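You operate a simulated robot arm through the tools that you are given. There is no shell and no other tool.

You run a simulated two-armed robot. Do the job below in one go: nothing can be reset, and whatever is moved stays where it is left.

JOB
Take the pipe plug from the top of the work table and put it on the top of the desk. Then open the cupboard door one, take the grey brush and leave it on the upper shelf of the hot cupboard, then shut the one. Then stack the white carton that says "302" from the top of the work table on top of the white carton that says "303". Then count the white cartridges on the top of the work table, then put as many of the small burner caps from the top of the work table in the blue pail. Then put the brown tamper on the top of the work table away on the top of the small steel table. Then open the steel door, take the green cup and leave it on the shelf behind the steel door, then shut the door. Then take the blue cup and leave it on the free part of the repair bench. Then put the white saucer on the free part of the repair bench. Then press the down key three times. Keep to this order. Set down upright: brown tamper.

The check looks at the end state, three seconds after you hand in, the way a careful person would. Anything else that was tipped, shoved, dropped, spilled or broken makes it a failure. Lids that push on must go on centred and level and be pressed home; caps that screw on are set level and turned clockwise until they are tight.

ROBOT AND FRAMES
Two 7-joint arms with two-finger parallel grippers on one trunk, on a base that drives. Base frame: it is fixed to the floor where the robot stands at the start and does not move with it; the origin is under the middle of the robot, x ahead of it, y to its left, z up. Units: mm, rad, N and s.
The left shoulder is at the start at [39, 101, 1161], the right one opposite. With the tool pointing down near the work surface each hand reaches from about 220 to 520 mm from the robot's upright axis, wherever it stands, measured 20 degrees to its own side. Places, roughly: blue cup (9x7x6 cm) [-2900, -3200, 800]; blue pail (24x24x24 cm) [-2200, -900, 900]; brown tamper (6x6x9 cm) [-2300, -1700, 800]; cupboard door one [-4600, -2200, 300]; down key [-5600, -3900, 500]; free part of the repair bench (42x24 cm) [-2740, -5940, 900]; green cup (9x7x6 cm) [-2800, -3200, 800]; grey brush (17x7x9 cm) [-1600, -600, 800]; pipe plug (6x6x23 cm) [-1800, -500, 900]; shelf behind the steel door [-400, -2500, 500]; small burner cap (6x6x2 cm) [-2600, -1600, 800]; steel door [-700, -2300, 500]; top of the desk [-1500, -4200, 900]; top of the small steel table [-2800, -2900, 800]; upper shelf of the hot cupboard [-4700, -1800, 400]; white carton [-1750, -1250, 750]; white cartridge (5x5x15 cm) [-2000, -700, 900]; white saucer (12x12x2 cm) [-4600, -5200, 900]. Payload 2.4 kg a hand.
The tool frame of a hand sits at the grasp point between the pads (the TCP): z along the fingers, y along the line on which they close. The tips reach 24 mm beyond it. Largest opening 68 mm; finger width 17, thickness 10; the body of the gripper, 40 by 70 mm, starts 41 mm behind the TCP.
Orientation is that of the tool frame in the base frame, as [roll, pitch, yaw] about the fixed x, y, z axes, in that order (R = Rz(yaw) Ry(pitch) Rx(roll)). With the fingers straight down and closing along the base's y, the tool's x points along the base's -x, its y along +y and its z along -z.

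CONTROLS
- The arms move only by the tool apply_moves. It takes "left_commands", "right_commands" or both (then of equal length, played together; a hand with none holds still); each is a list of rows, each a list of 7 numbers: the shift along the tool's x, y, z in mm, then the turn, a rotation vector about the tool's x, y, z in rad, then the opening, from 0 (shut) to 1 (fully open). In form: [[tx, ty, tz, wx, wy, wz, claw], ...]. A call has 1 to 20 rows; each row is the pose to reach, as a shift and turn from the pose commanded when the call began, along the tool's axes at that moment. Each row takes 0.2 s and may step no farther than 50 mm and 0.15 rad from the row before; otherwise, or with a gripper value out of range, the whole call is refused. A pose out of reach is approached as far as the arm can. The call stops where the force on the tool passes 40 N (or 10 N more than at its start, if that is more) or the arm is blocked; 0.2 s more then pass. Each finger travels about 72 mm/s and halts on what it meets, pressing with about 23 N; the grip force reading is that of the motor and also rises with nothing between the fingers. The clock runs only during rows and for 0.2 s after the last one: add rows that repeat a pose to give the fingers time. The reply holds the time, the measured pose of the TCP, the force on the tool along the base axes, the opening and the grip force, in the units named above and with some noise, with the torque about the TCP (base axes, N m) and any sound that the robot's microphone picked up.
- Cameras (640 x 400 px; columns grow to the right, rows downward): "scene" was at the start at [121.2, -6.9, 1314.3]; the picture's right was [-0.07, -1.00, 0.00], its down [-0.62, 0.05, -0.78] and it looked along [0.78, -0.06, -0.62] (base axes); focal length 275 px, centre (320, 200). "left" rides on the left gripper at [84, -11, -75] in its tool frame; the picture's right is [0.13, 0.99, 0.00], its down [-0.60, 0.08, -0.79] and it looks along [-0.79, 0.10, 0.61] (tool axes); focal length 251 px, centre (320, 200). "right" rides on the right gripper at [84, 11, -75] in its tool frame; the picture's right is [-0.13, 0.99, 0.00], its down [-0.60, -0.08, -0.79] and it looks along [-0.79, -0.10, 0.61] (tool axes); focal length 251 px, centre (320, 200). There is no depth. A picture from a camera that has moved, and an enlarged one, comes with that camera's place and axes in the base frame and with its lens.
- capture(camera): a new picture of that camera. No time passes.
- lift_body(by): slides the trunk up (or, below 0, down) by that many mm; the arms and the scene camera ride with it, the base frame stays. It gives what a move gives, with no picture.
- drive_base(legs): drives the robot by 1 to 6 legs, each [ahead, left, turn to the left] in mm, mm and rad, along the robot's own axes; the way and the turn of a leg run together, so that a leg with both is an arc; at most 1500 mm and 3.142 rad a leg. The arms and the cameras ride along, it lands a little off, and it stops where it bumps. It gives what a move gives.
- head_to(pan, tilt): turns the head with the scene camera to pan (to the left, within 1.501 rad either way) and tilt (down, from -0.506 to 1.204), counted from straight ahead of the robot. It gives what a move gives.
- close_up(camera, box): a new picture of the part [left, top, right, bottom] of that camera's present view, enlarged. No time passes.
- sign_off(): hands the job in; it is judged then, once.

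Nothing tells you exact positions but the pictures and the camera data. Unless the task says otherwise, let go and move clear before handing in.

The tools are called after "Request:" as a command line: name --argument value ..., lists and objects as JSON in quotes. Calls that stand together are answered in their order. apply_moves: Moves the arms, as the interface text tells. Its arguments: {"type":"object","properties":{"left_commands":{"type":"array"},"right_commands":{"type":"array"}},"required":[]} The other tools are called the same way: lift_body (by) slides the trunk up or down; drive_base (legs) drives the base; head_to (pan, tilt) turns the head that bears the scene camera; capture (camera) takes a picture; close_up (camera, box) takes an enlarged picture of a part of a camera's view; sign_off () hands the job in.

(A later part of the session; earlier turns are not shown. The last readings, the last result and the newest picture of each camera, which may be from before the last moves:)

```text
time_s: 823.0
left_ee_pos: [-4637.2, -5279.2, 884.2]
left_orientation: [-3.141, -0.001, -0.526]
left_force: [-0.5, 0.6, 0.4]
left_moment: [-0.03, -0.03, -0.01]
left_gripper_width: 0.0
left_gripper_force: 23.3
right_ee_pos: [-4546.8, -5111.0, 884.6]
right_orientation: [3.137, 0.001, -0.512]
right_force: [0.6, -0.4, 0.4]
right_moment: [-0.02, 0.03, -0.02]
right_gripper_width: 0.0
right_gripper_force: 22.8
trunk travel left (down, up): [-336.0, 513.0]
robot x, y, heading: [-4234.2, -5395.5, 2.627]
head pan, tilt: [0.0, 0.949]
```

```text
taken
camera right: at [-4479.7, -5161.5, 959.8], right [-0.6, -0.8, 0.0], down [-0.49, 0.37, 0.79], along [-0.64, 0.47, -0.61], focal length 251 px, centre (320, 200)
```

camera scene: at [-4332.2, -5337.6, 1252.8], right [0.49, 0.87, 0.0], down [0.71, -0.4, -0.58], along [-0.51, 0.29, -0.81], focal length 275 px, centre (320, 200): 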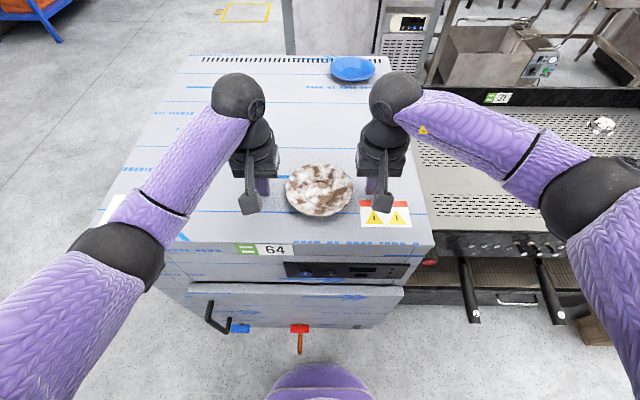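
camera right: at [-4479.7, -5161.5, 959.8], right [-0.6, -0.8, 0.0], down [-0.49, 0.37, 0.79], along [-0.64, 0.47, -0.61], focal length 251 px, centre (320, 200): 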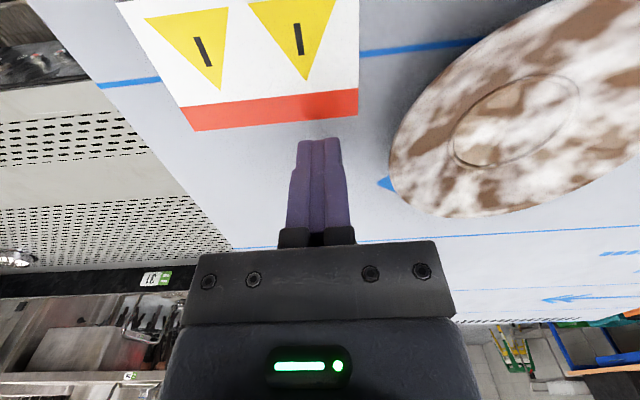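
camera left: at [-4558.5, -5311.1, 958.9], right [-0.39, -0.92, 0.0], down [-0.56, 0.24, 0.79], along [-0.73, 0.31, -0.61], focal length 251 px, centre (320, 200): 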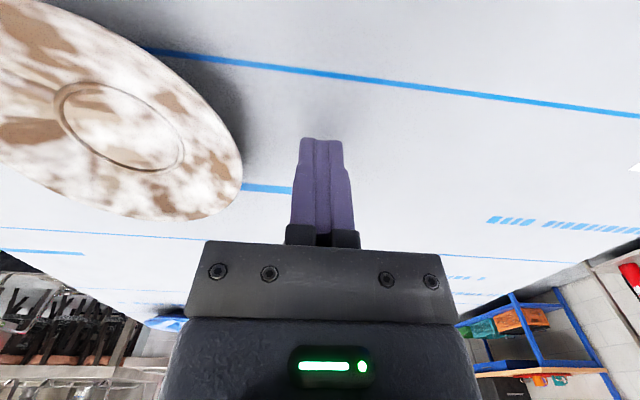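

Both hands are on the saucer's diameter. I lower 3 mm and close in from both sides until they touch.

Request:
apply_moves --left_commands '[[0, -6, 2, 0, 0, 0, 0], [0, -12, 3, 0, 0, 0, 0], [0, -18, 3, 0, 0, 0, 0], [0, -22, 3, 0, 0, 0, 0], [0, -24, 3, 0, 0, 0, 0]]' --right_commands '[[0, 6, 2, 0, 0, 0, 0], [0, 12, 3, 0, 0, 0, 0], [0, 16, 3, 0, 0, 0, 0], [0, 19, 3, 0, 0, 0, 0], [0, 20.5, 3, 0, 0, 0, 0]]'

Request:
capture --camera "left"

Request:
capture --camera "right"

```text
time_s: 824.2
left_ee_pos: [-4624.3, -5256.6, 881.6]
left_orientation: [-3.14, -0.002, -0.524]
left_force: [0.8, 1.0, 0.4]
left_moment: [-0.01, -0.02, 0.02]
left_gripper_width: 0.0
left_gripper_force: 23.4
right_ee_pos: [-4554.5, -5131.4, 881.6]
right_orientation: [3.138, -0.001, -0.512]
right_force: [-0.5, -0.8, 0.0]
right_moment: [-0.02, -0.02, 0.0]
right_gripper_width: 0.3
right_gripper_force: 23.0
trunk travel left (down, up): [-336.0, 513.0]
robot x, y, heading: [-4229.7, -5392.8, 2.63]
head pan, tilt: [0.0, 0.949]
```

```text
taken
camera left: at [-4546.3, -5288.9, 956.7], right [-0.39, -0.92, 0.0], down [-0.56, 0.23, 0.79], along [-0.73, 0.31, -0.61], focal length 251 px, centre (320, 200)
```

left: 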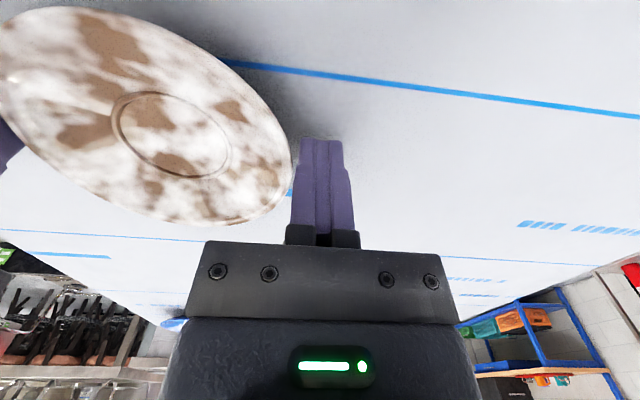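

```text
taken
camera right: at [-4487.1, -5180.8, 957.0], right [-0.6, -0.8, 0.0], down [-0.49, 0.37, 0.79], along [-0.64, 0.47, -0.61], focal length 251 px, centre (320, 200)
```

right: 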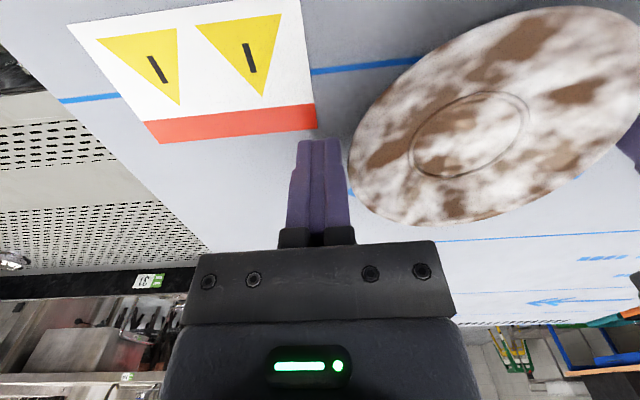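

Request:
apply_moves --left_commands '[[0, -1, 0, 0, 0, 0, 0], [0, -2, 0, 0, 0, 0, 0], [0, -3, 0, 0, 0, 0, 0]]' --right_commands '[[0, 1, 0, 0, 0, 0, 0], [0, 2, 0, 0, 0, 0, 0], [0, 3, 0, 0, 0, 0, 0]]'

```text
time_s: 825.0
left_ee_pos: [-4624.2, -5256.0, 882.8]
left_orientation: [-3.141, -0.002, -0.526]
left_force: [-0.2, 0.0, 0.6]
left_moment: [-0.01, 0.01, 0.01]
left_gripper_width: 0.0
left_gripper_force: 23.3
right_ee_pos: [-4554.9, -5133.1, 881.5]
right_orientation: [3.138, -0.001, -0.511]
right_force: [0.0, 0.2, 0.2]
right_moment: [0.01, -0.01, 0.02]
right_gripper_width: 0.1
right_gripper_force: 22.9
trunk travel left (down, up): [-336.0, 513.0]
robot x, y, heading: [-4233.0, -5395.7, 2.63]
head pan, tilt: [0.0, 0.949]
```

Request:
apply_moves --left_commands '[[0, -1, 0, 0, 0, 0, 0], [0, -2, 0, 0, 0, 0, 0]]' --right_commands '[[0, 1, 0, 0, 0, 0, 0], [0, 2, 0, 0, 0, 0, 0]]'

Request:
close_up --camera "left" --box '[200, 100, 400, 240]'

Request:
close_up --camera "right" --box '[240, 100, 440, 240]'

```text
time_s: 825.6
left_ee_pos: [-4622.1, -5252.9, 882.5]
left_orientation: [3.141, -0.002, -0.524]
left_force: [-7.6, -10.9, 2.2]
left_moment: [-0.15, 0.09, 0.09]
left_gripper_width: 0.0
left_gripper_force: 22.5
right_ee_pos: [-4554.7, -5135.3, 882.1]
right_orientation: [3.14, -0.002, -0.512]
right_force: [7.1, 10.5, 0.4]
right_moment: [0.14, -0.1, 0.07]
right_gripper_width: 0.2
right_gripper_force: 23.0
trunk travel left (down, up): [-336.0, 513.0]
robot x, y, heading: [-4230.6, -5395.5, 2.63]
head pan, tilt: [0.0, 0.949]
```

```text
2.86 times, centred on (300, 170) of left
camera zoom: at [-4543.5, -5285.1, 957.2], right [-0.38, -0.92, 0.0], down [-0.56, 0.24, 0.79], along [-0.73, 0.3, -0.61], focal length 718 px, centre (377, 286)
```

zoom: 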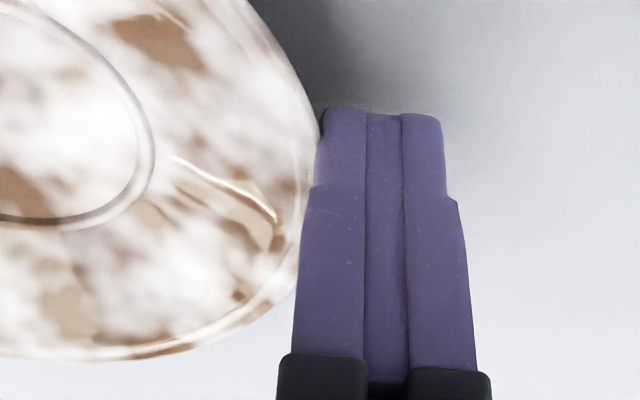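

```text
2.86 times, centred on (340, 170) of right
camera zoom: at [-4488.7, -5184.7, 958.0], right [-0.6, -0.8, 0.0], down [-0.49, 0.37, 0.79], along [-0.63, 0.47, -0.61], focal length 718 px, centre (263, 286)
```

zoom: 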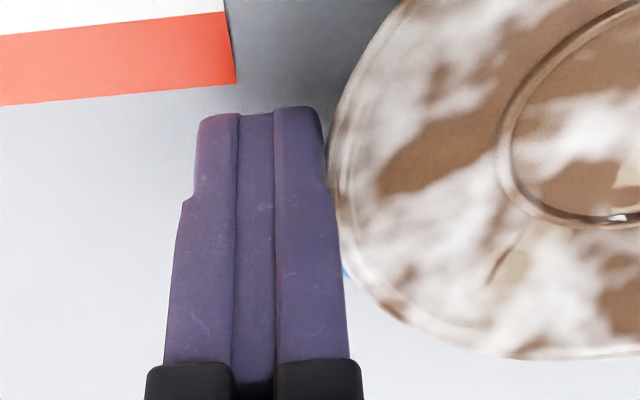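

Both hands press equally (13 N). I add a little more squeeze and lift slightly as a test.

Request:
apply_moves --left_commands '[[0, -0.6, 0, 0, 0, 0, 0], [0, -0.8, 0, 0, 0, 0, 0]]' --right_commands '[[0, 0.6, 0, 0, 0, 0, 0], [0, 0.8, 0, 0, 0, 0, 0]]'

Request:
apply_moves --left_commands '[[0, 0, -4, 0, 0, 0, 0], [0, 0, -10, 0, 0, 0, 0], [0, 0, -20, 0, 0, 0, 0]]' --right_commands '[[0, 0, -4, 0, 0, 0, 0], [0, 0, -10, 0, 0, 0, 0], [0, 0, -20, 0, 0, 0, 0]]'

Request:
capture --camera "left"

Request:
capture --camera "scene"

```text
time_s: 826.2
left_ee_pos: [-4622.9, -5253.2, 881.6]
left_orientation: [3.141, -0.002, -0.525]
left_force: [-12.8, -20.9, 1.2]
left_moment: [-0.26, 0.19, 0.18]
left_gripper_width: 0.1
left_gripper_force: 22.7
right_ee_pos: [-4556.1, -5134.9, 882.2]
right_orientation: [3.139, 0.0, -0.512]
right_force: [14.8, 21.9, 3.0]
right_moment: [0.27, -0.15, 0.11]
right_gripper_width: 0.0
right_gripper_force: 22.9
trunk travel left (down, up): [-336.0, 513.0]
robot x, y, heading: [-4232.2, -5393.1, 2.635]
head pan, tilt: [0.0, 0.949]
```

```text
time_s: 827.0
left_ee_pos: [-4622.3, -5252.2, 900.9]
left_orientation: [3.14, -0.002, -0.523]
left_force: [-22.2, -30.9, -0.7]
left_moment: [-0.41, 0.3, 0.29]
left_gripper_width: 0.0
left_gripper_force: 23.2
right_ee_pos: [-4555.3, -5135.0, 901.5]
right_orientation: [3.141, -0.002, -0.513]
right_force: [23.0, 30.7, -0.3]
right_moment: [0.42, -0.3, 0.2]
right_gripper_width: 0.0
right_gripper_force: 23.2
trunk travel left (down, up): [-336.0, 513.0]
robot x, y, heading: [-4234.4, -5392.4, 2.633]
head pan, tilt: [0.0, 0.949]
```

```text
taken
camera left: at [-4543.2, -5283.7, 976.3], right [-0.38, -0.92, 0.0], down [-0.56, 0.24, 0.79], along [-0.73, 0.3, -0.61], focal length 251 px, centre (320, 200)
```

left: 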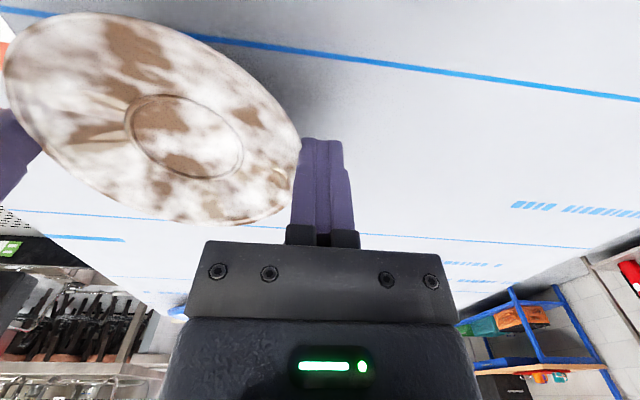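

```text
taken
camera scene: at [-4332.3, -5337.5, 1252.8], right [0.49, 0.87, 0.0], down [0.71, -0.4, -0.58], along [-0.51, 0.28, -0.81], focal length 275 px, centre (320, 200)
```

scene: 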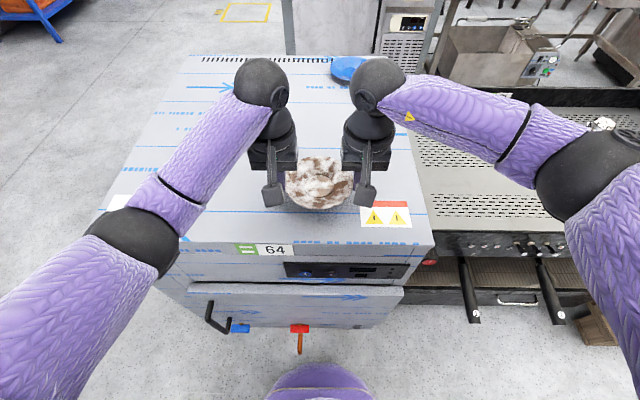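

The saucer is lifted level between the hands. I lift the trunk a bit more and check again.

Request:
lift_body --by 100

Request:
capture --camera "scene"

Request:
capture --camera "right"

```text
time_s: 828.4
left_ee_pos: [-4622.2, -5252.2, 1002.1]
left_orientation: [-3.141, -0.002, -0.523]
left_force: [-20.1, -29.0, -0.6]
left_moment: [-0.36, 0.25, 0.32]
left_gripper_width: 0.3
left_gripper_force: 22.9
right_ee_pos: [-4555.9, -5136.0, 1002.0]
right_orientation: [3.14, -0.003, -0.512]
right_force: [21.0, 30.0, -1.0]
right_moment: [0.39, -0.29, 0.22]
right_gripper_width: 0.1
right_gripper_force: 23.2
trunk travel left (down, up): [-436.0, 413.0]
robot x, y, heading: [-4234.4, -5391.3, 2.63]
head pan, tilt: [0.0, 0.949]
```

```text
taken
camera scene: at [-4319.5, -5344.7, 1353.5], right [0.49, 0.87, 0.0], down [0.71, -0.4, -0.58], along [-0.51, 0.28, -0.81], focal length 275 px, centre (320, 200)
```

scene: 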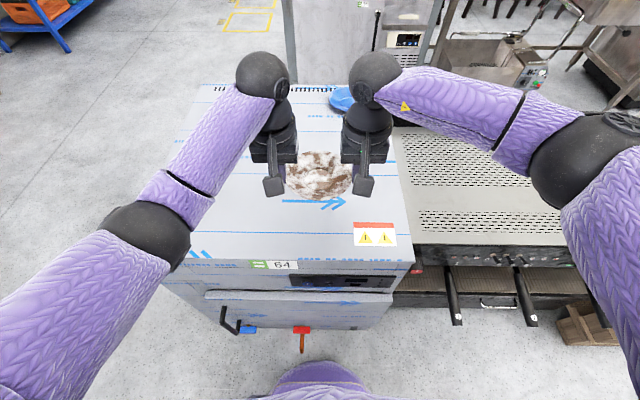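

```text
taken
camera right: at [-4489.8, -5185.2, 1077.9], right [-0.6, -0.8, 0.0], down [-0.49, 0.37, 0.79], along [-0.63, 0.47, -0.61], focal length 251 px, centre (320, 200)
```

right: 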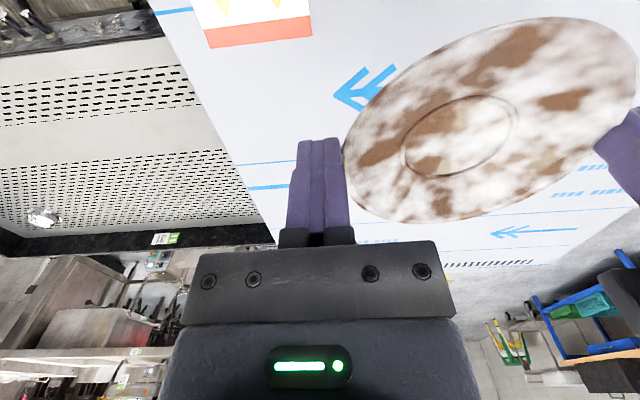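

The saucer is held firmly and level. I back away, turn round slowly and drive to the bench.

Request:
drive_base --legs '[[-450, 0, 0]]'

Request:
drive_base --legs '[[0, 0, 1.56], [0, 0, 1.57]]'

Request:
capture --camera "scene"

```text
time_s: 831.0
left_ee_pos: [-4249.5, -5461.7, 1002.5]
left_orientation: [3.14, 0.002, -0.523]
left_force: [-19.2, -26.9, -1.7]
left_moment: [-0.36, 0.3, 0.28]
left_gripper_width: 0.3
left_gripper_force: 22.8
right_ee_pos: [-4182.7, -5346.1, 1002.9]
right_orientation: [3.138, -0.003, -0.511]
right_force: [20.3, 27.7, -0.3]
right_moment: [0.37, -0.25, 0.19]
right_gripper_width: 0.0
right_gripper_force: 22.5
trunk travel left (down, up): [-436.0, 413.0]
robot x, y, heading: [-3862.7, -5604.2, 2.632]
head pan, tilt: [0.0, 0.949]
```

```text
time_s: 839.1
left_ee_pos: [-3461.4, -5723.9, 1002.5]
left_orientation: [3.14, -0.002, 2.665]
left_force: [9.2, 16.0, -0.8]
left_moment: [0.17, -0.11, 0.08]
left_gripper_width: 0.0
left_gripper_force: 22.7
right_ee_pos: [-3522.5, -5844.6, 1001.4]
right_orientation: [3.138, 0.0, 2.676]
right_force: [-9.2, -17.0, 0.3]
right_moment: [-0.23, 0.14, 0.04]
right_gripper_width: 0.0
right_gripper_force: 22.4
trunk travel left (down, up): [-436.0, 413.0]
robot x, y, heading: [-3856.8, -5602.2, -0.463]
head pan, tilt: [0.0, 0.949]
```

```text
taken
camera scene: at [-3769.8, -5647.7, 1353.6], right [-0.45, -0.89, 0.0], down [-0.73, 0.36, -0.58], along [0.52, -0.26, -0.81], focal length 275 px, centre (320, 200)
```

scene: 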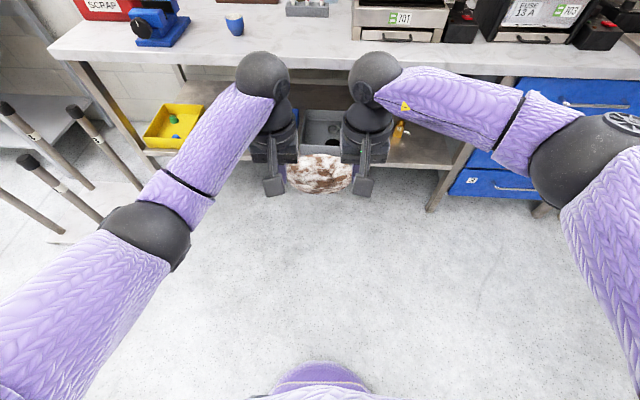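

The grip has relaxed to 18 N; I add a little squeeze, then continue to the bench.

Request:
apply_moves --left_commands '[[0, -0.4, 0, 0, 0, 0, 0], [0, -0.6, 0, 0, 0, 0, 0]]' --right_commands '[[0, 0.4, 0, 0, 0, 0, 0], [0, 0.6, 0, 0, 0, 0, 0]]'

Request:
close_up --camera "scene" --box '[240, 120, 400, 220]'

```text
time_s: 839.7
left_ee_pos: [-3462.8, -5724.7, 1001.2]
left_orientation: [3.141, -0.002, 2.668]
left_force: [7.0, 11.6, -0.7]
left_moment: [0.19, -0.11, 0.11]
left_gripper_width: 0.0
left_gripper_force: 23.3
right_ee_pos: [-3522.1, -5845.2, 1001.2]
right_orientation: [3.141, -0.003, 2.678]
right_force: [-6.9, -11.6, -0.7]
right_moment: [-0.14, 0.09, 0.05]
right_gripper_width: 0.1
right_gripper_force: 23.1
trunk travel left (down, up): [-436.0, 413.0]
robot x, y, heading: [-3856.3, -5599.2, -0.467]
head pan, tilt: [0.0, 0.949]
```

```text
4.00 times, centred on (320, 170) of scene
camera zoom: at [-3769.9, -5647.8, 1353.6], right [-0.45, -0.89, 0.0], down [-0.73, 0.36, -0.58], along [0.52, -0.26, -0.81], focal length 1102 px, centre (320, 320)
```

zoom: 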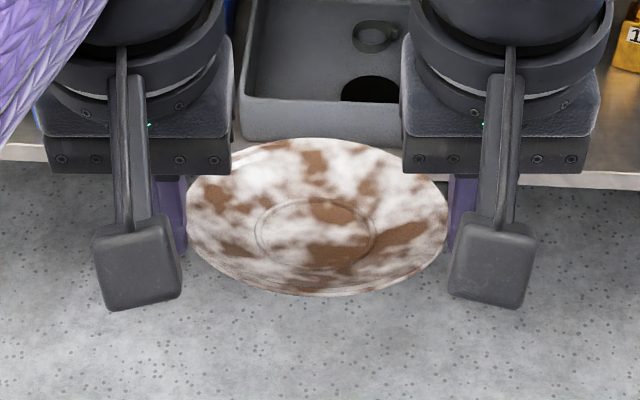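

Request:
apply_moves --left_commands '[[0, -0.7, 0, 0, 0, 0, 0], [0, -1.4, 0, 0, 0, 0, 0]]' --right_commands '[[0, 0.7, 0, 0, 0, 0, 0], [0, 1.4, 0, 0, 0, 0, 0]]'

```text
time_s: 840.3
left_ee_pos: [-3464.1, -5724.1, 1002.4]
left_orientation: [3.138, -0.001, 2.669]
left_force: [17.9, 31.0, 0.1]
left_moment: [0.42, -0.19, 0.09]
left_gripper_width: 0.1
left_gripper_force: 22.9
right_ee_pos: [-3523.5, -5845.1, 1001.6]
right_orientation: [-3.14, -0.001, 2.675]
right_force: [-18.0, -32.2, -0.2]
right_moment: [-0.44, 0.26, 0.07]
right_gripper_width: 0.1
right_gripper_force: 22.9
trunk travel left (down, up): [-436.0, 413.0]
robot x, y, heading: [-3860.6, -5604.5, -0.459]
head pan, tilt: [0.0, 0.949]
```

Good hold again. I drive up to the bench.

Request:
drive_base --legs '[[380, 118, -0.062], [330, 0, 0]]'

Request:
capture --camera "scene"

```text
time_s: 841.5
left_ee_pos: [-3394.9, -5739.0, 1001.0]
left_orientation: [3.135, -0.006, 2.663]
left_force: [2.2, 2.5, -0.3]
left_moment: [0.05, -0.05, 0.06]
left_gripper_width: 0.0
left_gripper_force: 23.1
right_ee_pos: [-3457.1, -5859.0, 1000.6]
right_orientation: [-3.136, -0.003, 2.667]
right_force: [-2.2, -3.2, -1.1]
right_moment: [-0.04, 0.05, 0.03]
right_gripper_width: 0.0
right_gripper_force: 22.8
trunk travel left (down, up): [-436.0, 413.0]
robot x, y, heading: [-3792.3, -5617.0, -0.472]
head pan, tilt: [0.0, 0.949]
stopped in leg 1: the force on the tool passed its limit at 47 N (the readings are from after the stop); the commanded pose is now the measured one
```

```text
taken
camera scene: at [-3701.6, -5660.0, 1353.5], right [-0.45, -0.89, 0.0], down [-0.72, 0.37, -0.58], along [0.52, -0.26, -0.81], focal length 275 px, centre (320, 200)
```

scene: 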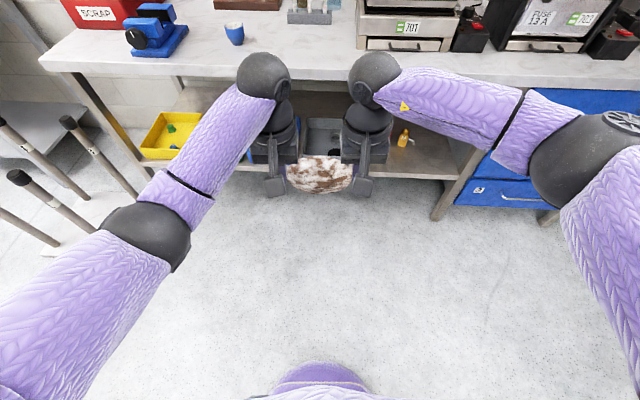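

The limit tripped and the squeeze relaxed; I immediately re-squeeze moderately.

Request:
apply_moves --left_commands '[[0, -0.6, 0, 0, 0, 0, 0], [0, -1.2, 0, 0, 0, 0, 0]]' --right_commands '[[0, 0.6, 0, 0, 0, 0, 0], [0, 1.2, 0, 0, 0, 0, 0]]'

Request:
close_up --camera "scene" --box '[240, 120, 400, 220]'

Request:
capture --camera "left"

```text
time_s: 842.1
left_ee_pos: [-3395.3, -5738.9, 1000.8]
left_orientation: [3.134, -0.003, 2.665]
left_force: [7.5, 12.8, -0.2]
left_moment: [0.19, -0.08, 0.03]
left_gripper_width: 0.0
left_gripper_force: 23.3
right_ee_pos: [-3457.1, -5857.7, 1002.1]
right_orientation: [-3.135, -0.004, 2.665]
right_force: [-7.0, -11.6, -1.4]
right_moment: [-0.19, 0.15, 0.04]
right_gripper_width: 0.0
right_gripper_force: 23.0
trunk travel left (down, up): [-436.0, 413.0]
robot x, y, heading: [-3790.2, -5614.6, -0.471]
head pan, tilt: [0.0, 0.949]
```

```text
4.00 times, centred on (320, 170) of scene
camera zoom: at [-3702.0, -5660.2, 1353.5], right [-0.45, -0.89, 0.0], down [-0.72, 0.37, -0.58], along [0.52, -0.26, -0.81], focal length 1102 px, centre (320, 320)
```

zoom: 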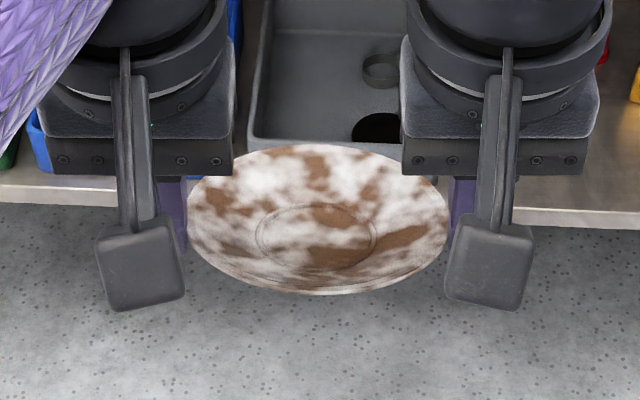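

```text
taken
camera left: at [-3474.1, -5710.3, 1076.7], right [0.34, 0.94, 0.01], down [0.57, -0.21, 0.79], along [0.75, -0.26, -0.61], focal length 251 px, centre (320, 200)
```

left: 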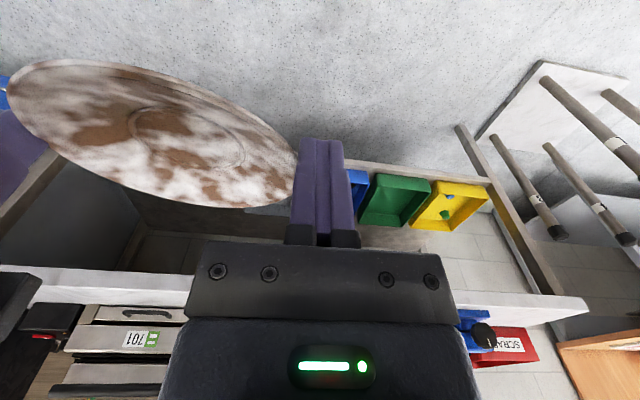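

Request:
apply_moves --left_commands '[[0, -0.4, 0, 0, 0, 0, 0], [0, -0.6, 0, 0, 0, 0, 0]]' --right_commands '[[0, 0.4, 0, 0, 0, 0, 0], [0, 0.6, 0, 0, 0, 0, 0]]'

Request:
drive_base --legs '[[0, 0, -0.053]]'

```text
time_s: 842.7
left_ee_pos: [-3396.5, -5739.0, 1001.3]
left_orientation: [3.133, -0.003, 2.666]
left_force: [15.4, 26.6, 0.2]
left_moment: [0.32, -0.16, 0.11]
left_gripper_width: 0.0
left_gripper_force: 23.5
right_ee_pos: [-3456.3, -5858.7, 1003.7]
right_orientation: [-3.134, -0.004, 2.665]
right_force: [-14.9, -26.0, 0.0]
right_moment: [-0.36, 0.19, 0.06]
right_gripper_width: 0.0
right_gripper_force: 22.7
trunk travel left (down, up): [-436.0, 413.0]
robot x, y, heading: [-3790.1, -5613.8, -0.473]
head pan, tilt: [0.0, 0.949]
```

```text
time_s: 844.0
left_ee_pos: [-3403.1, -5759.4, 1000.1]
left_orientation: [3.131, -0.005, 2.613]
left_force: [2.0, 3.2, -0.7]
left_moment: [0.09, -0.05, 0.02]
left_gripper_width: 0.0
left_gripper_force: 23.1
right_ee_pos: [-3470.1, -5876.9, 1001.7]
right_orientation: [-3.133, -0.005, 2.611]
right_force: [-1.4, -3.2, -0.6]
right_moment: [-0.02, 0.0, 0.01]
right_gripper_width: 0.2
right_gripper_force: 22.8
trunk travel left (down, up): [-436.0, 413.0]
robot x, y, heading: [-3790.8, -5614.3, -0.518]
head pan, tilt: [0.0, 0.949]
stopped in leg 1: the force on the tool passed its limit at 40 N (the readings are from after the stop); the commanded pose is now the measured one
```

Request:
apply_moves --left_commands '[[0, -0.5, 0, 0, 0, 0, 0], [0, -0.9, 0, 0, 0, 0, 0]]' --right_commands '[[0, 0.5, 0, 0, 0, 0, 0], [0, 0.9, 0, 0, 0, 0, 0]]'

Request:
close_up --camera "scene" --box '[240, 120, 400, 220]'

```text
time_s: 844.5
left_ee_pos: [-3403.5, -5759.7, 1001.2]
left_orientation: [3.128, -0.004, 2.613]
left_force: [6.8, 10.0, -0.9]
left_moment: [0.14, -0.09, 0.03]
left_gripper_width: 0.1
left_gripper_force: 23.2
right_ee_pos: [-3470.0, -5876.1, 1001.3]
right_orientation: [-3.13, -0.006, 2.607]
right_force: [-6.6, -10.6, -1.1]
right_moment: [-0.15, 0.12, 0.03]
right_gripper_width: 0.0
right_gripper_force: 23.0
trunk travel left (down, up): [-436.0, 413.0]
robot x, y, heading: [-3790.8, -5613.5, -0.521]
head pan, tilt: [0.0, 0.949]
```

```text
4.00 times, centred on (320, 170) of scene
camera zoom: at [-3704.7, -5664.8, 1353.6], right [-0.5, -0.87, 0.0], down [-0.7, 0.41, -0.58], along [0.5, -0.29, -0.81], focal length 1102 px, centre (320, 320)
```

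zoom: 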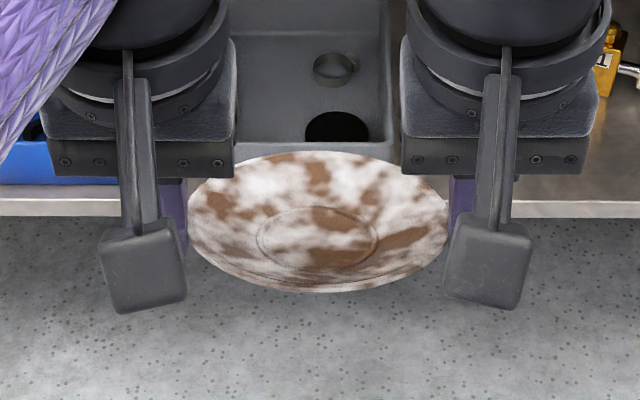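

The saucer hangs steadily with its far side a little low. I drive on in short, gentle legs.

Request:
drive_base --legs '[[120, 25, 0]]'

Request:
drive_base --legs '[[180, 38, 0]]'

Request:
capture --camera "scene"

```text
time_s: 845.8
left_ee_pos: [-3286.4, -5796.0, 999.8]
left_orientation: [3.13, -0.004, 2.617]
left_force: [13.5, 21.0, -0.8]
left_moment: [0.26, -0.13, 0.08]
left_gripper_width: 0.0
left_gripper_force: 22.8
right_ee_pos: [-3352.6, -5911.0, 1001.5]
right_orientation: [-3.131, -0.005, 2.612]
right_force: [-13.1, -21.6, 0.1]
right_moment: [-0.28, 0.2, 0.03]
right_gripper_width: 0.0
right_gripper_force: 23.3
trunk travel left (down, up): [-436.0, 413.0]
robot x, y, heading: [-3674.4, -5649.7, -0.523]
head pan, tilt: [0.0, 0.949]
```

```text
time_s: 847.3
left_ee_pos: [-3111.5, -5852.6, 999.5]
left_orientation: [3.13, -0.005, 2.618]
left_force: [6.2, 9.1, -1.8]
left_moment: [0.13, -0.05, 0.04]
left_gripper_width: 0.1
left_gripper_force: 22.8
right_ee_pos: [-3178.7, -5969.1, 1001.9]
right_orientation: [-3.132, -0.004, 2.611]
right_force: [-6.5, -10.1, -0.6]
right_moment: [-0.11, 0.12, 0.04]
right_gripper_width: 0.0
right_gripper_force: 22.8
trunk travel left (down, up): [-436.0, 413.0]
robot x, y, heading: [-3500.1, -5704.3, -0.52]
head pan, tilt: [0.0, 0.949]
```

```text
taken
camera scene: at [-3412.8, -5757.8, 1353.5], right [-0.5, -0.87, 0.0], down [-0.71, 0.41, -0.58], along [0.5, -0.29, -0.81], focal length 275 px, centre (320, 200)
```

scene: 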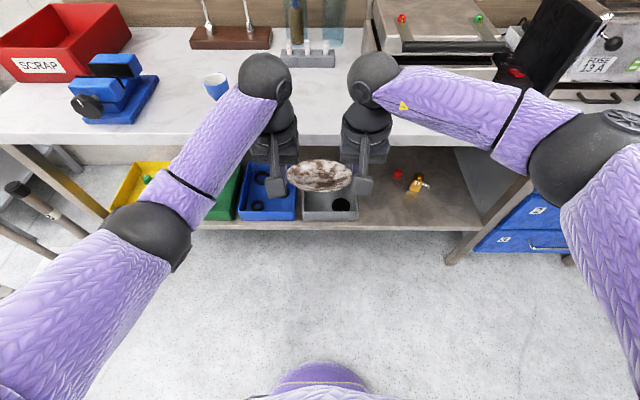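

Request:
drive_base --legs '[[183, 37, 0]]'

Request:
drive_base --legs '[[183, 36, 0]]'

Request:
capture --camera "scene"

Request:
capture --camera "right"

```text
time_s: 848.9
left_ee_pos: [-2933.5, -5914.2, 999.4]
left_orientation: [3.129, -0.002, 2.611]
left_force: [3.9, 5.4, -0.6]
left_moment: [0.06, -0.02, -0.03]
left_gripper_width: 0.3
left_gripper_force: 23.3
right_ee_pos: [-3001.0, -6031.4, 1001.6]
right_orientation: [-3.13, -0.006, 2.606]
right_force: [-3.7, -5.3, -0.4]
right_moment: [-0.12, 0.06, 0.01]
right_gripper_width: 0.0
right_gripper_force: 23.3
trunk travel left (down, up): [-436.0, 413.0]
robot x, y, heading: [-3323.0, -5765.5, -0.527]
head pan, tilt: [0.0, 0.949]
```

```text
time_s: 850.4
left_ee_pos: [-2758.6, -5976.5, 999.5]
left_orientation: [3.129, -0.003, 2.609]
left_force: [2.9, 4.3, -0.5]
left_moment: [0.07, -0.02, -0.01]
left_gripper_width: 0.0
left_gripper_force: 23.3
right_ee_pos: [-2826.2, -6091.2, 1002.9]
right_orientation: [-3.13, -0.005, 2.606]
right_force: [-3.0, -4.0, -0.5]
right_moment: [-0.06, 0.08, 0.03]
right_gripper_width: 0.0
right_gripper_force: 23.2
trunk travel left (down, up): [-436.0, 413.0]
robot x, y, heading: [-3146.9, -5827.5, -0.531]
head pan, tilt: [0.0, 0.949]
```

```text
taken
camera scene: at [-3059.7, -5878.6, 1353.5], right [-0.5, -0.86, 0.0], down [-0.7, 0.41, -0.58], along [0.5, -0.29, -0.81], focal length 275 px, centre (320, 200)
```

scene: 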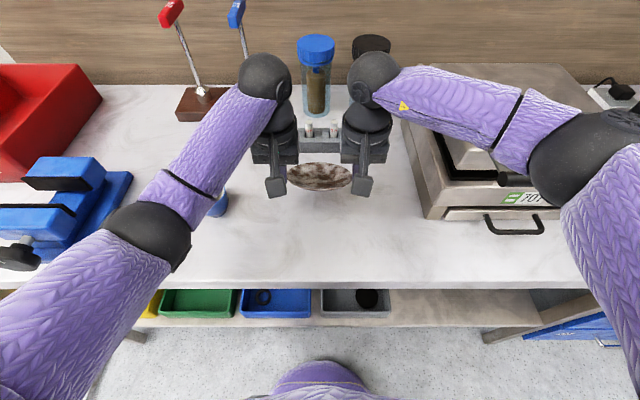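

```text
taken
camera right: at [-2893.4, -6037.6, 1077.6], right [0.62, 0.79, -0.01], down [0.49, -0.37, 0.79], along [0.62, -0.49, -0.61], focal length 251 px, centre (320, 200)
```

right: 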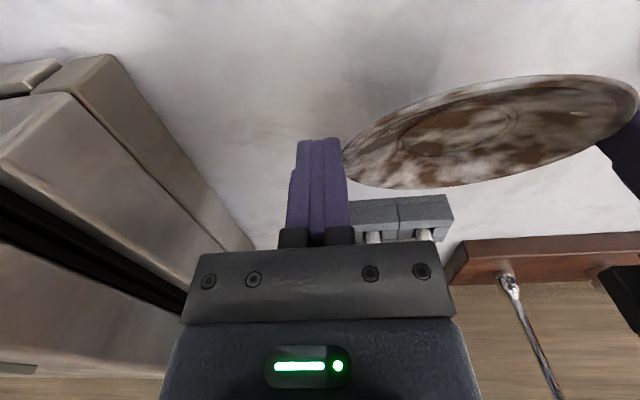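

The saucer is over the right half of the free part, tilted but held. I squeeze slightly and lower both hands together.

Request:
apply_moves --left_commands '[[0, -0.5, 0, 0, 0, 0, 0], [0, -0.5, 15, 0, 0, 0, 0], [0, -0.5, 30, 0, 0, 0, 0], [0, -0.5, 45, 0, 0, 0, 0], [0, -0.5, 58, 0, 0, 0, 0], [0, -0.5, 64, 0, 0, 0, 0]]' --right_commands '[[0, 0.5, 0, 0, 0, 0, 0], [0, 0.5, 15, 0, 0, 0, 0], [0, 0.5, 30, 0, 0, 0, 0], [0, 0.5, 45, 0, 0, 0, 0], [0, 0.5, 58, 0, 0, 0, 0], [0, 0.5, 64, 0, 0, 0, 0]]'

Request:
capture --camera "scene"

Request:
capture --camera "right"

```text
time_s: 851.8
left_ee_pos: [-2759.5, -5974.6, 936.3]
left_orientation: [3.128, -0.003, 2.607]
left_force: [0.6, -0.8, -0.2]
left_moment: [0.02, 0.0, 0.0]
left_gripper_width: 0.0
left_gripper_force: 23.1
right_ee_pos: [-2828.0, -6091.2, 938.2]
right_orientation: [-3.129, -0.005, 2.605]
right_force: [-0.8, 0.2, -0.3]
right_moment: [0.0, 0.02, -0.02]
right_gripper_width: 0.1
right_gripper_force: 23.1
trunk travel left (down, up): [-436.0, 413.0]
robot x, y, heading: [-3144.5, -5832.1, -0.53]
head pan, tilt: [0.0, 0.949]
```

```text
taken
camera scene: at [-3060.5, -5878.3, 1353.6], right [-0.5, -0.86, 0.0], down [-0.7, 0.41, -0.58], along [0.5, -0.29, -0.81], focal length 275 px, centre (320, 200)
```

scene: 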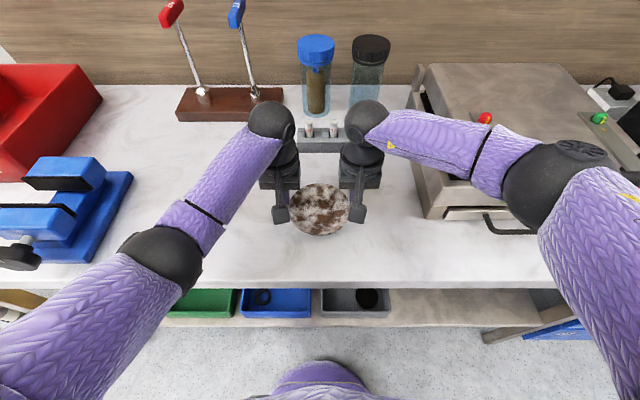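

```text
taken
camera right: at [-2894.3, -6038.5, 1013.6], right [0.62, 0.79, -0.01], down [0.49, -0.37, 0.79], along [0.62, -0.49, -0.61], focal length 251 px, centre (320, 200)
```

right: 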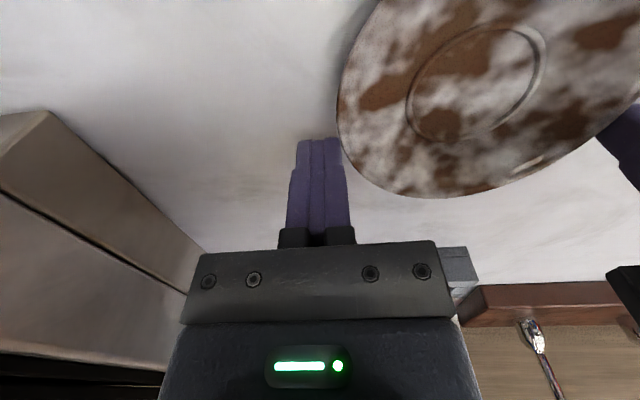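

The saucer now lies flat on the bench between the hands. I move the hands apart slightly and raise them.

Request:
apply_moves --left_commands '[[0, 6, 0, 0, 0, 0, 0], [0, 12, 0, 0, 0, 0, 0], [0, 14, -20, 0, 0, 0, 0], [0, 14, -50, 0, 0, 0, 0], [0, 14, -85, 0, 0, 0, 0], [0, 14, -120, 0, 0, 0, 0]]' --right_commands '[[0, -6, 0, 0, 0, 0, 0], [0, -12, 0, 0, 0, 0, 0], [0, -14, -20, 0, 0, 0, 0], [0, -14, -50, 0, 0, 0, 0], [0, -14, -85, 0, 0, 0, 0], [0, -14, -120, 0, 0, 0, 0]]'

Request:
drive_base --legs '[[-300, 0, 0]]'

Request:
capture --camera "scene"

Request:
head_to --pan 0.0 --tilt 0.7

Request:
close_up --camera "scene" --box '[160, 100, 480, 300]'

```text
time_s: 853.2
left_ee_pos: [-2753.3, -5962.6, 1057.3]
left_orientation: [3.128, -0.004, 2.609]
left_force: [-1.0, 0.6, 0.1]
left_moment: [0.03, -0.01, -0.04]
left_gripper_width: 0.2
left_gripper_force: 23.0
right_ee_pos: [-2836.8, -6103.5, 1059.3]
right_orientation: [-3.13, -0.005, 2.604]
right_force: [-0.4, -0.4, 0.6]
right_moment: [-0.03, 0.0, 0.0]
right_gripper_width: 0.0
right_gripper_force: 23.0
trunk travel left (down, up): [-436.0, 413.0]
robot x, y, heading: [-3145.5, -5830.5, -0.531]
head pan, tilt: [0.0, 0.949]
```

```text
time_s: 855.2
left_ee_pos: [-3005.7, -5815.5, 1056.5]
left_orientation: [3.13, -0.006, 2.608]
left_force: [-0.6, 0.2, -0.5]
left_moment: [0.02, 0.0, 0.01]
left_gripper_width: 0.1
left_gripper_force: 23.2
right_ee_pos: [-3090.4, -5956.3, 1057.7]
right_orientation: [-3.129, -0.005, 2.603]
right_force: [1.3, 0.1, 0.4]
right_moment: [0.03, 0.04, 0.03]
right_gripper_width: 0.0
right_gripper_force: 22.8
trunk travel left (down, up): [-436.0, 413.0]
robot x, y, heading: [-3396.6, -5682.3, -0.527]
head pan, tilt: [0.0, 0.949]
```

```text
taken
camera scene: at [-3313.9, -5730.0, 1353.6], right [-0.51, -0.86, 0.0], down [-0.7, 0.41, -0.58], along [0.5, -0.29, -0.81], focal length 275 px, centre (320, 200)
```

scene: 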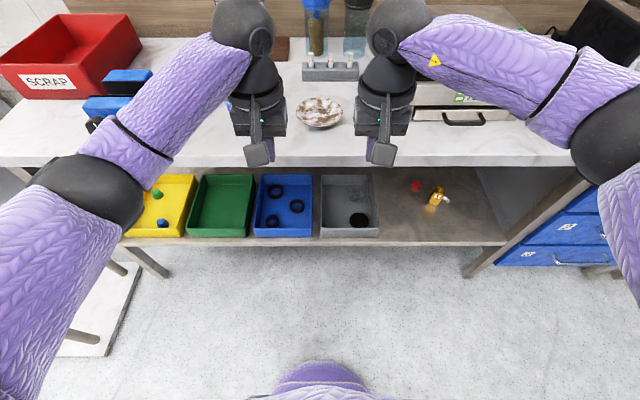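

```text
time_s: 856.0
left_ee_pos: [-3006.6, -5815.2, 1057.2]
left_orientation: [3.129, -0.004, 2.608]
left_force: [-0.1, 0.1, 0.3]
left_moment: [0.01, 0.01, -0.01]
left_gripper_width: 0.0
left_gripper_force: 23.0
right_ee_pos: [-3090.1, -5955.6, 1059.7]
right_orientation: [-3.129, -0.005, 2.602]
right_force: [0.3, 0.0, -0.3]
right_moment: [0.01, 0.0, -0.01]
right_gripper_width: 0.0
right_gripper_force: 22.9
trunk travel left (down, up): [-436.0, 413.0]
robot x, y, heading: [-3396.9, -5681.1, -0.534]
head pan, tilt: [0.0, 0.7]
```

```text
2.00 times, centred on (320, 200) of scene
camera zoom: at [-3302.8, -5736.4, 1373.3], right [-0.51, -0.86, 0.0], down [-0.56, 0.33, -0.76], along [0.66, -0.39, -0.64], focal length 551 px, centre (320, 200)
```

zoom: 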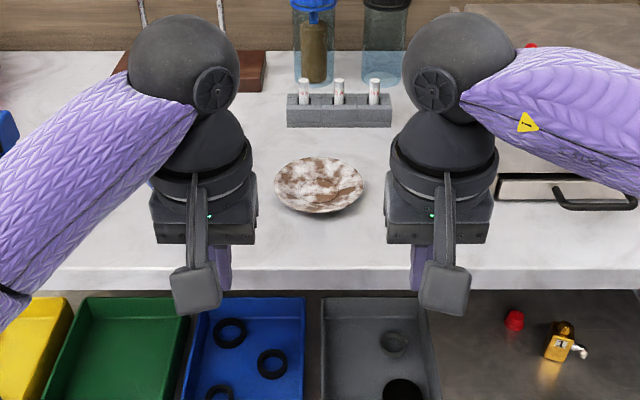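

The saucer lies flat on the free part. Last job: the down key, on the control panel of the counter beyond. I turn and drive around the wrapped cabinet toward it.

Request:
drive_base --legs '[[-100, 0, 0], [0, 0, -1.56]]'

Request:
head_to --pan 0.9 --tilt 0.6

Request:
capture --camera "scene"

Request:
head_to --pan -0.9 --tilt 0.3

Request:
capture --camera "scene"

```text
time_s: 860.9
left_ee_pos: [-3605.2, -6028.2, 1056.2]
left_orientation: [3.13, -0.002, 1.072]
left_force: [-0.6, 0.3, -0.5]
left_moment: [0.01, -0.02, -0.01]
left_gripper_width: 0.0
left_gripper_force: 22.6
right_ee_pos: [-3749.0, -5948.4, 1059.0]
right_orientation: [-3.13, -0.005, 1.069]
right_force: [0.3, 0.1, 0.2]
right_moment: [-0.02, -0.03, 0.03]
right_gripper_width: 0.1
right_gripper_force: 22.9
trunk travel left (down, up): [-436.0, 413.0]
robot x, y, heading: [-3481.8, -5632.7, -2.067]
head pan, tilt: [0.0, 0.7]
```

```text
time_s: 862.1
left_ee_pos: [-3604.8, -6028.4, 1056.4]
left_orientation: [3.129, -0.005, 1.072]
left_force: [0.4, 0.6, -0.2]
left_moment: [0.0, -0.01, -0.02]
left_gripper_width: 0.0
left_gripper_force: 22.6
right_ee_pos: [-3748.3, -5949.6, 1058.2]
right_orientation: [-3.128, -0.006, 1.07]
right_force: [-1.2, -0.2, 0.2]
right_moment: [-0.04, 0.04, 0.02]
right_gripper_width: 0.0
right_gripper_force: 23.9
trunk travel left (down, up): [-436.0, 413.0]
robot x, y, heading: [-3483.2, -5626.1, -2.064]
head pan, tilt: [0.901, 0.6]
```

```text
taken
camera scene: at [-3460.2, -5736.3, 1382.0], right [-0.92, -0.39, 0.0], down [-0.22, 0.52, -0.82], along [0.32, -0.76, -0.57], focal length 275 px, centre (320, 200)
```

scene: 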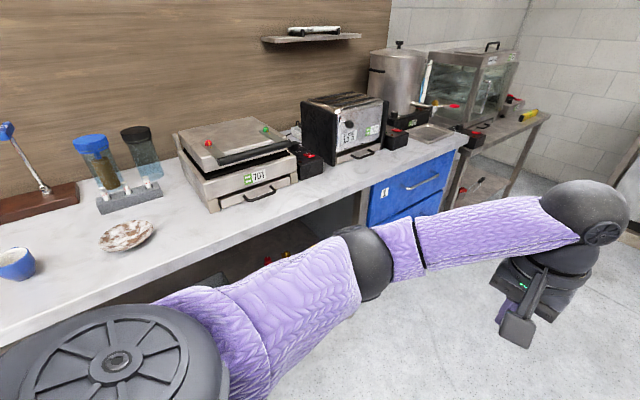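

```text
time_s: 863.9
left_ee_pos: [-3604.1, -6029.0, 1056.9]
left_orientation: [3.128, -0.005, 1.072]
left_force: [0.1, 0.5, -0.1]
left_moment: [-0.03, -0.01, -0.01]
left_gripper_width: 0.0
left_gripper_force: 22.9
right_ee_pos: [-3747.3, -5948.9, 1058.6]
right_orientation: [-3.129, -0.007, 1.068]
right_force: [-0.4, 0.1, 0.8]
right_moment: [0.02, -0.03, 0.01]
right_gripper_width: 0.2
right_gripper_force: 23.6
trunk travel left (down, up): [-436.0, 413.0]
robot x, y, heading: [-3487.3, -5629.9, -2.067]
head pan, tilt: [-0.901, 0.3]
```

```text
taken
camera scene: at [-3586.9, -5671.4, 1409.5], right [-0.17, 0.98, 0.0], down [0.29, 0.05, -0.96], along [-0.94, -0.17, -0.3], focal length 275 px, centre (320, 200)
```

scene: 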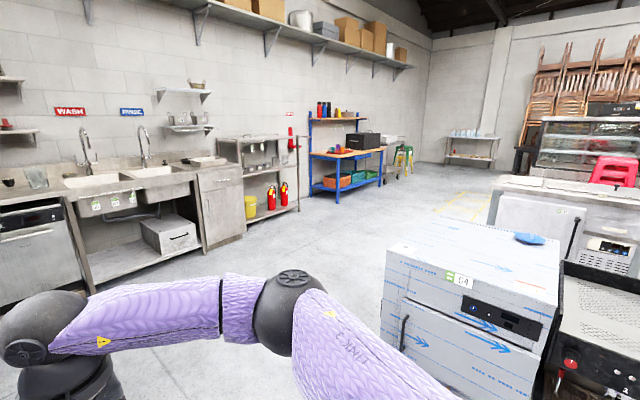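

Cup and saucer stand fine on the bench. I drive round the end of the wrapped cabinet.

Request:
drive_base --legs '[[900, 0, -0.028], [0, 0, -1.57], [1000, 0, 0], [1000, 0, 0]]'

Request:
head_to --pan -0.7 --tilt 0.4

Request:
capture --camera "scene"

```text
time_s: 881.8
left_ee_pos: [-6022.1, -5254.8, 1057.0]
left_orientation: [3.129, -0.004, -0.563]
left_force: [-0.7, 0.0, 0.3]
left_moment: [0.01, 0.02, -0.03]
left_gripper_width: 0.0
left_gripper_force: 22.8
right_ee_pos: [-5932.2, -5116.7, 1058.4]
right_orientation: [-3.128, -0.006, -0.566]
right_force: [0.7, -0.2, 0.1]
right_moment: [0.02, 0.0, 0.04]
right_gripper_width: 0.0
right_gripper_force: 23.5
trunk travel left (down, up): [-436.0, 413.0]
robot x, y, heading: [-5632.7, -5402.6, 2.576]
head pan, tilt: [-0.901, 0.3]
```

```text
time_s: 882.6
left_ee_pos: [-6020.5, -5254.6, 1057.9]
left_orientation: [3.129, -0.004, -0.564]
left_force: [0.1, -0.9, -0.7]
left_moment: [0.02, -0.04, 0.01]
left_gripper_width: 0.1
left_gripper_force: 23.3
right_ee_pos: [-5930.8, -5117.4, 1059.3]
right_orientation: [-3.13, -0.006, -0.569]
right_force: [0.4, 0.0, 0.2]
right_moment: [0.0, 0.0, 0.02]
right_gripper_width: 0.0
right_gripper_force: 23.1
trunk travel left (down, up): [-436.0, 413.0]
robot x, y, heading: [-5635.7, -5403.1, 2.582]
head pan, tilt: [-0.7, 0.4]
```

```text
taken
camera scene: at [-5682.9, -5301.1, 1400.2], right [0.95, 0.3, 0.0], down [0.12, -0.37, -0.92], along [-0.28, 0.88, -0.39], focal length 275 px, centre (320, 200)
```

scene: 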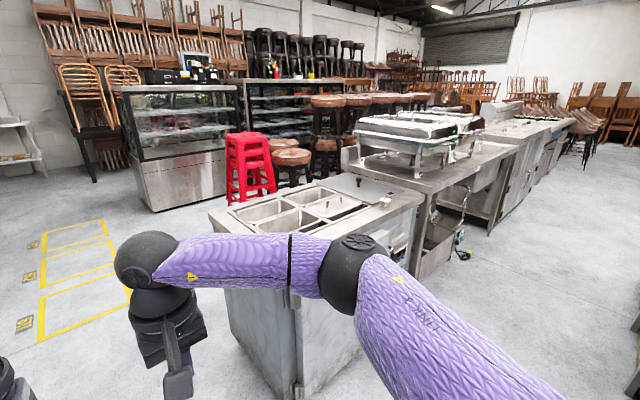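

I see the refrigerated counter from its end. I side-step right along its front to face its control panel.

Request:
drive_base --legs '[[0, -600, 0.038], [0, -520, 0]]'

Request:
head_to --pan -0.2 --tilt 0.7

Request:
capture --camera "scene"

```text
time_s: 888.5
left_ee_pos: [-5460.0, -4316.5, 1057.3]
left_orientation: [3.129, -0.004, -0.522]
left_force: [-0.1, 0.8, 0.2]
left_moment: [-0.02, 0.05, 0.01]
left_gripper_width: 0.2
left_gripper_force: 22.4
right_ee_pos: [-5377.4, -4175.5, 1059.2]
right_orientation: [-3.13, -0.005, -0.53]
right_force: [-0.1, 0.4, 0.1]
right_moment: [0.0, 0.01, -0.02]
right_gripper_width: 0.0
right_gripper_force: 22.9
trunk travel left (down, up): [-436.0, 413.0]
robot x, y, heading: [-5068.0, -4451.8, 2.622]
head pan, tilt: [-0.7, 0.4]
```

```text
time_s: 889.5
left_ee_pos: [-5462.2, -4316.4, 1056.5]
left_orientation: [3.129, -0.002, -0.523]
left_force: [0.1, 0.8, -0.2]
left_moment: [0.0, 0.01, -0.01]
left_gripper_width: 0.2
left_gripper_force: 22.4
right_ee_pos: [-5378.8, -4177.1, 1058.0]
right_orientation: [-3.128, -0.006, -0.527]
right_force: [-0.2, -0.1, -0.1]
right_moment: [-0.03, 0.0, -0.01]
right_gripper_width: 0.1
right_gripper_force: 23.4
trunk travel left (down, up): [-436.0, 413.0]
robot x, y, heading: [-5064.5, -4452.2, 2.623]
head pan, tilt: [-0.201, 0.7]
```

```text
taken
camera scene: at [-5153.9, -4380.3, 1373.4], right [0.66, 0.75, 0.0], down [0.48, -0.43, -0.77], along [-0.57, 0.51, -0.64], focal length 275 px, centre (320, 200)
```

scene: 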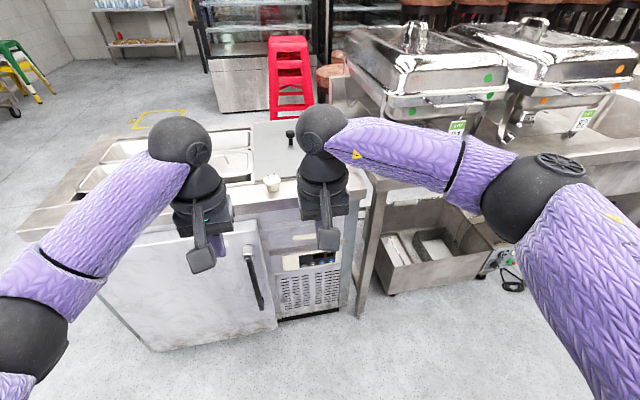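

The control panel is low on the counter's right end, behind my right hand. I zoom in.

Request:
close_up --camera "scene" --box '[250, 230, 370, 330]'

Request:
apply_moves --right_commands '[[30, -20, 0, 0, 0, 0, 0], [60, -45, 0, 0, 0, 0, 0], [90, -70, 0, -0.006, 0, 0, 0], [100, -100, 0, -0.012, 0, 0, 0]]' --left_commands '[[20, 20, 0, 0.006, 0, 0, 0], [40, 45, 0, 0.012, 0, 0, 0], [60, 70, 0, 0.012, 0, 0, 0], [60, 90, 0, 0.012, 0, 0, 0]]'

Request:
close_up --camera "scene" --box '[250, 230, 370, 330]'

```text
4.00 times, centred on (310, 280) of scene
camera zoom: at [-5153.9, -4380.3, 1373.4], right [0.66, 0.75, 0.0], down [0.48, -0.43, -0.77], along [-0.57, 0.51, -0.64], focal length 1102 px, centre (360, -120)
```

zoom: 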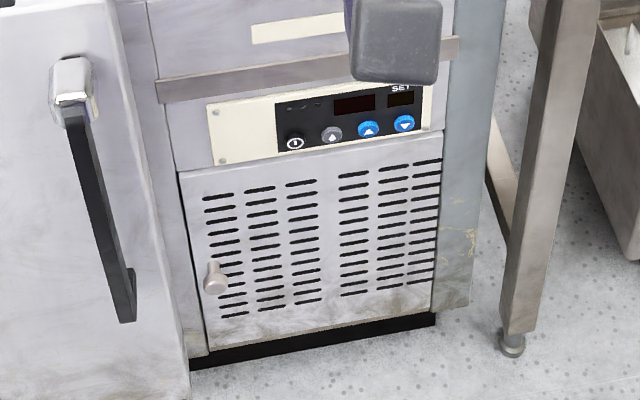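

```text
time_s: 890.5
left_ee_pos: [-5453.2, -4426.4, 1056.5]
left_orientation: [3.14, -0.002, -0.523]
left_force: [0.3, 0.4, -0.6]
left_moment: [0.03, -0.01, 0.01]
left_gripper_width: 0.2
left_gripper_force: 22.9
right_ee_pos: [-5242.1, -4140.4, 1061.3]
right_orientation: [3.141, -0.005, -0.526]
right_force: [0.1, -0.1, 0.4]
right_moment: [0.0, 0.01, 0.03]
right_gripper_width: 0.0
right_gripper_force: 22.8
trunk travel left (down, up): [-436.0, 413.0]
robot x, y, heading: [-5066.8, -4453.3, 2.622]
head pan, tilt: [-0.201, 0.7]
```

```text
4.00 times, centred on (310, 280) of scene
camera zoom: at [-5153.5, -4380.4, 1373.4], right [0.66, 0.75, 0.0], down [0.48, -0.43, -0.76], along [-0.57, 0.5, -0.64], focal length 1102 px, centre (360, -120)
```

zoom: 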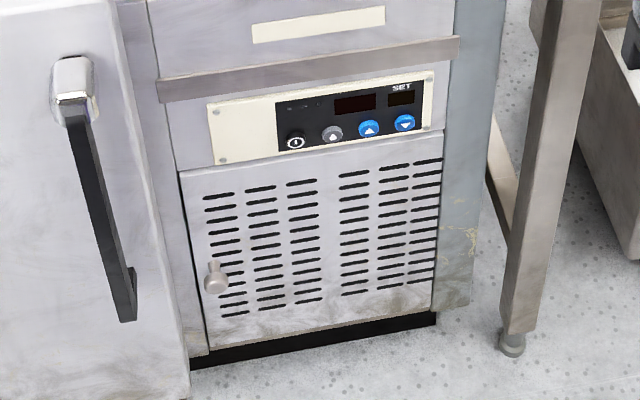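

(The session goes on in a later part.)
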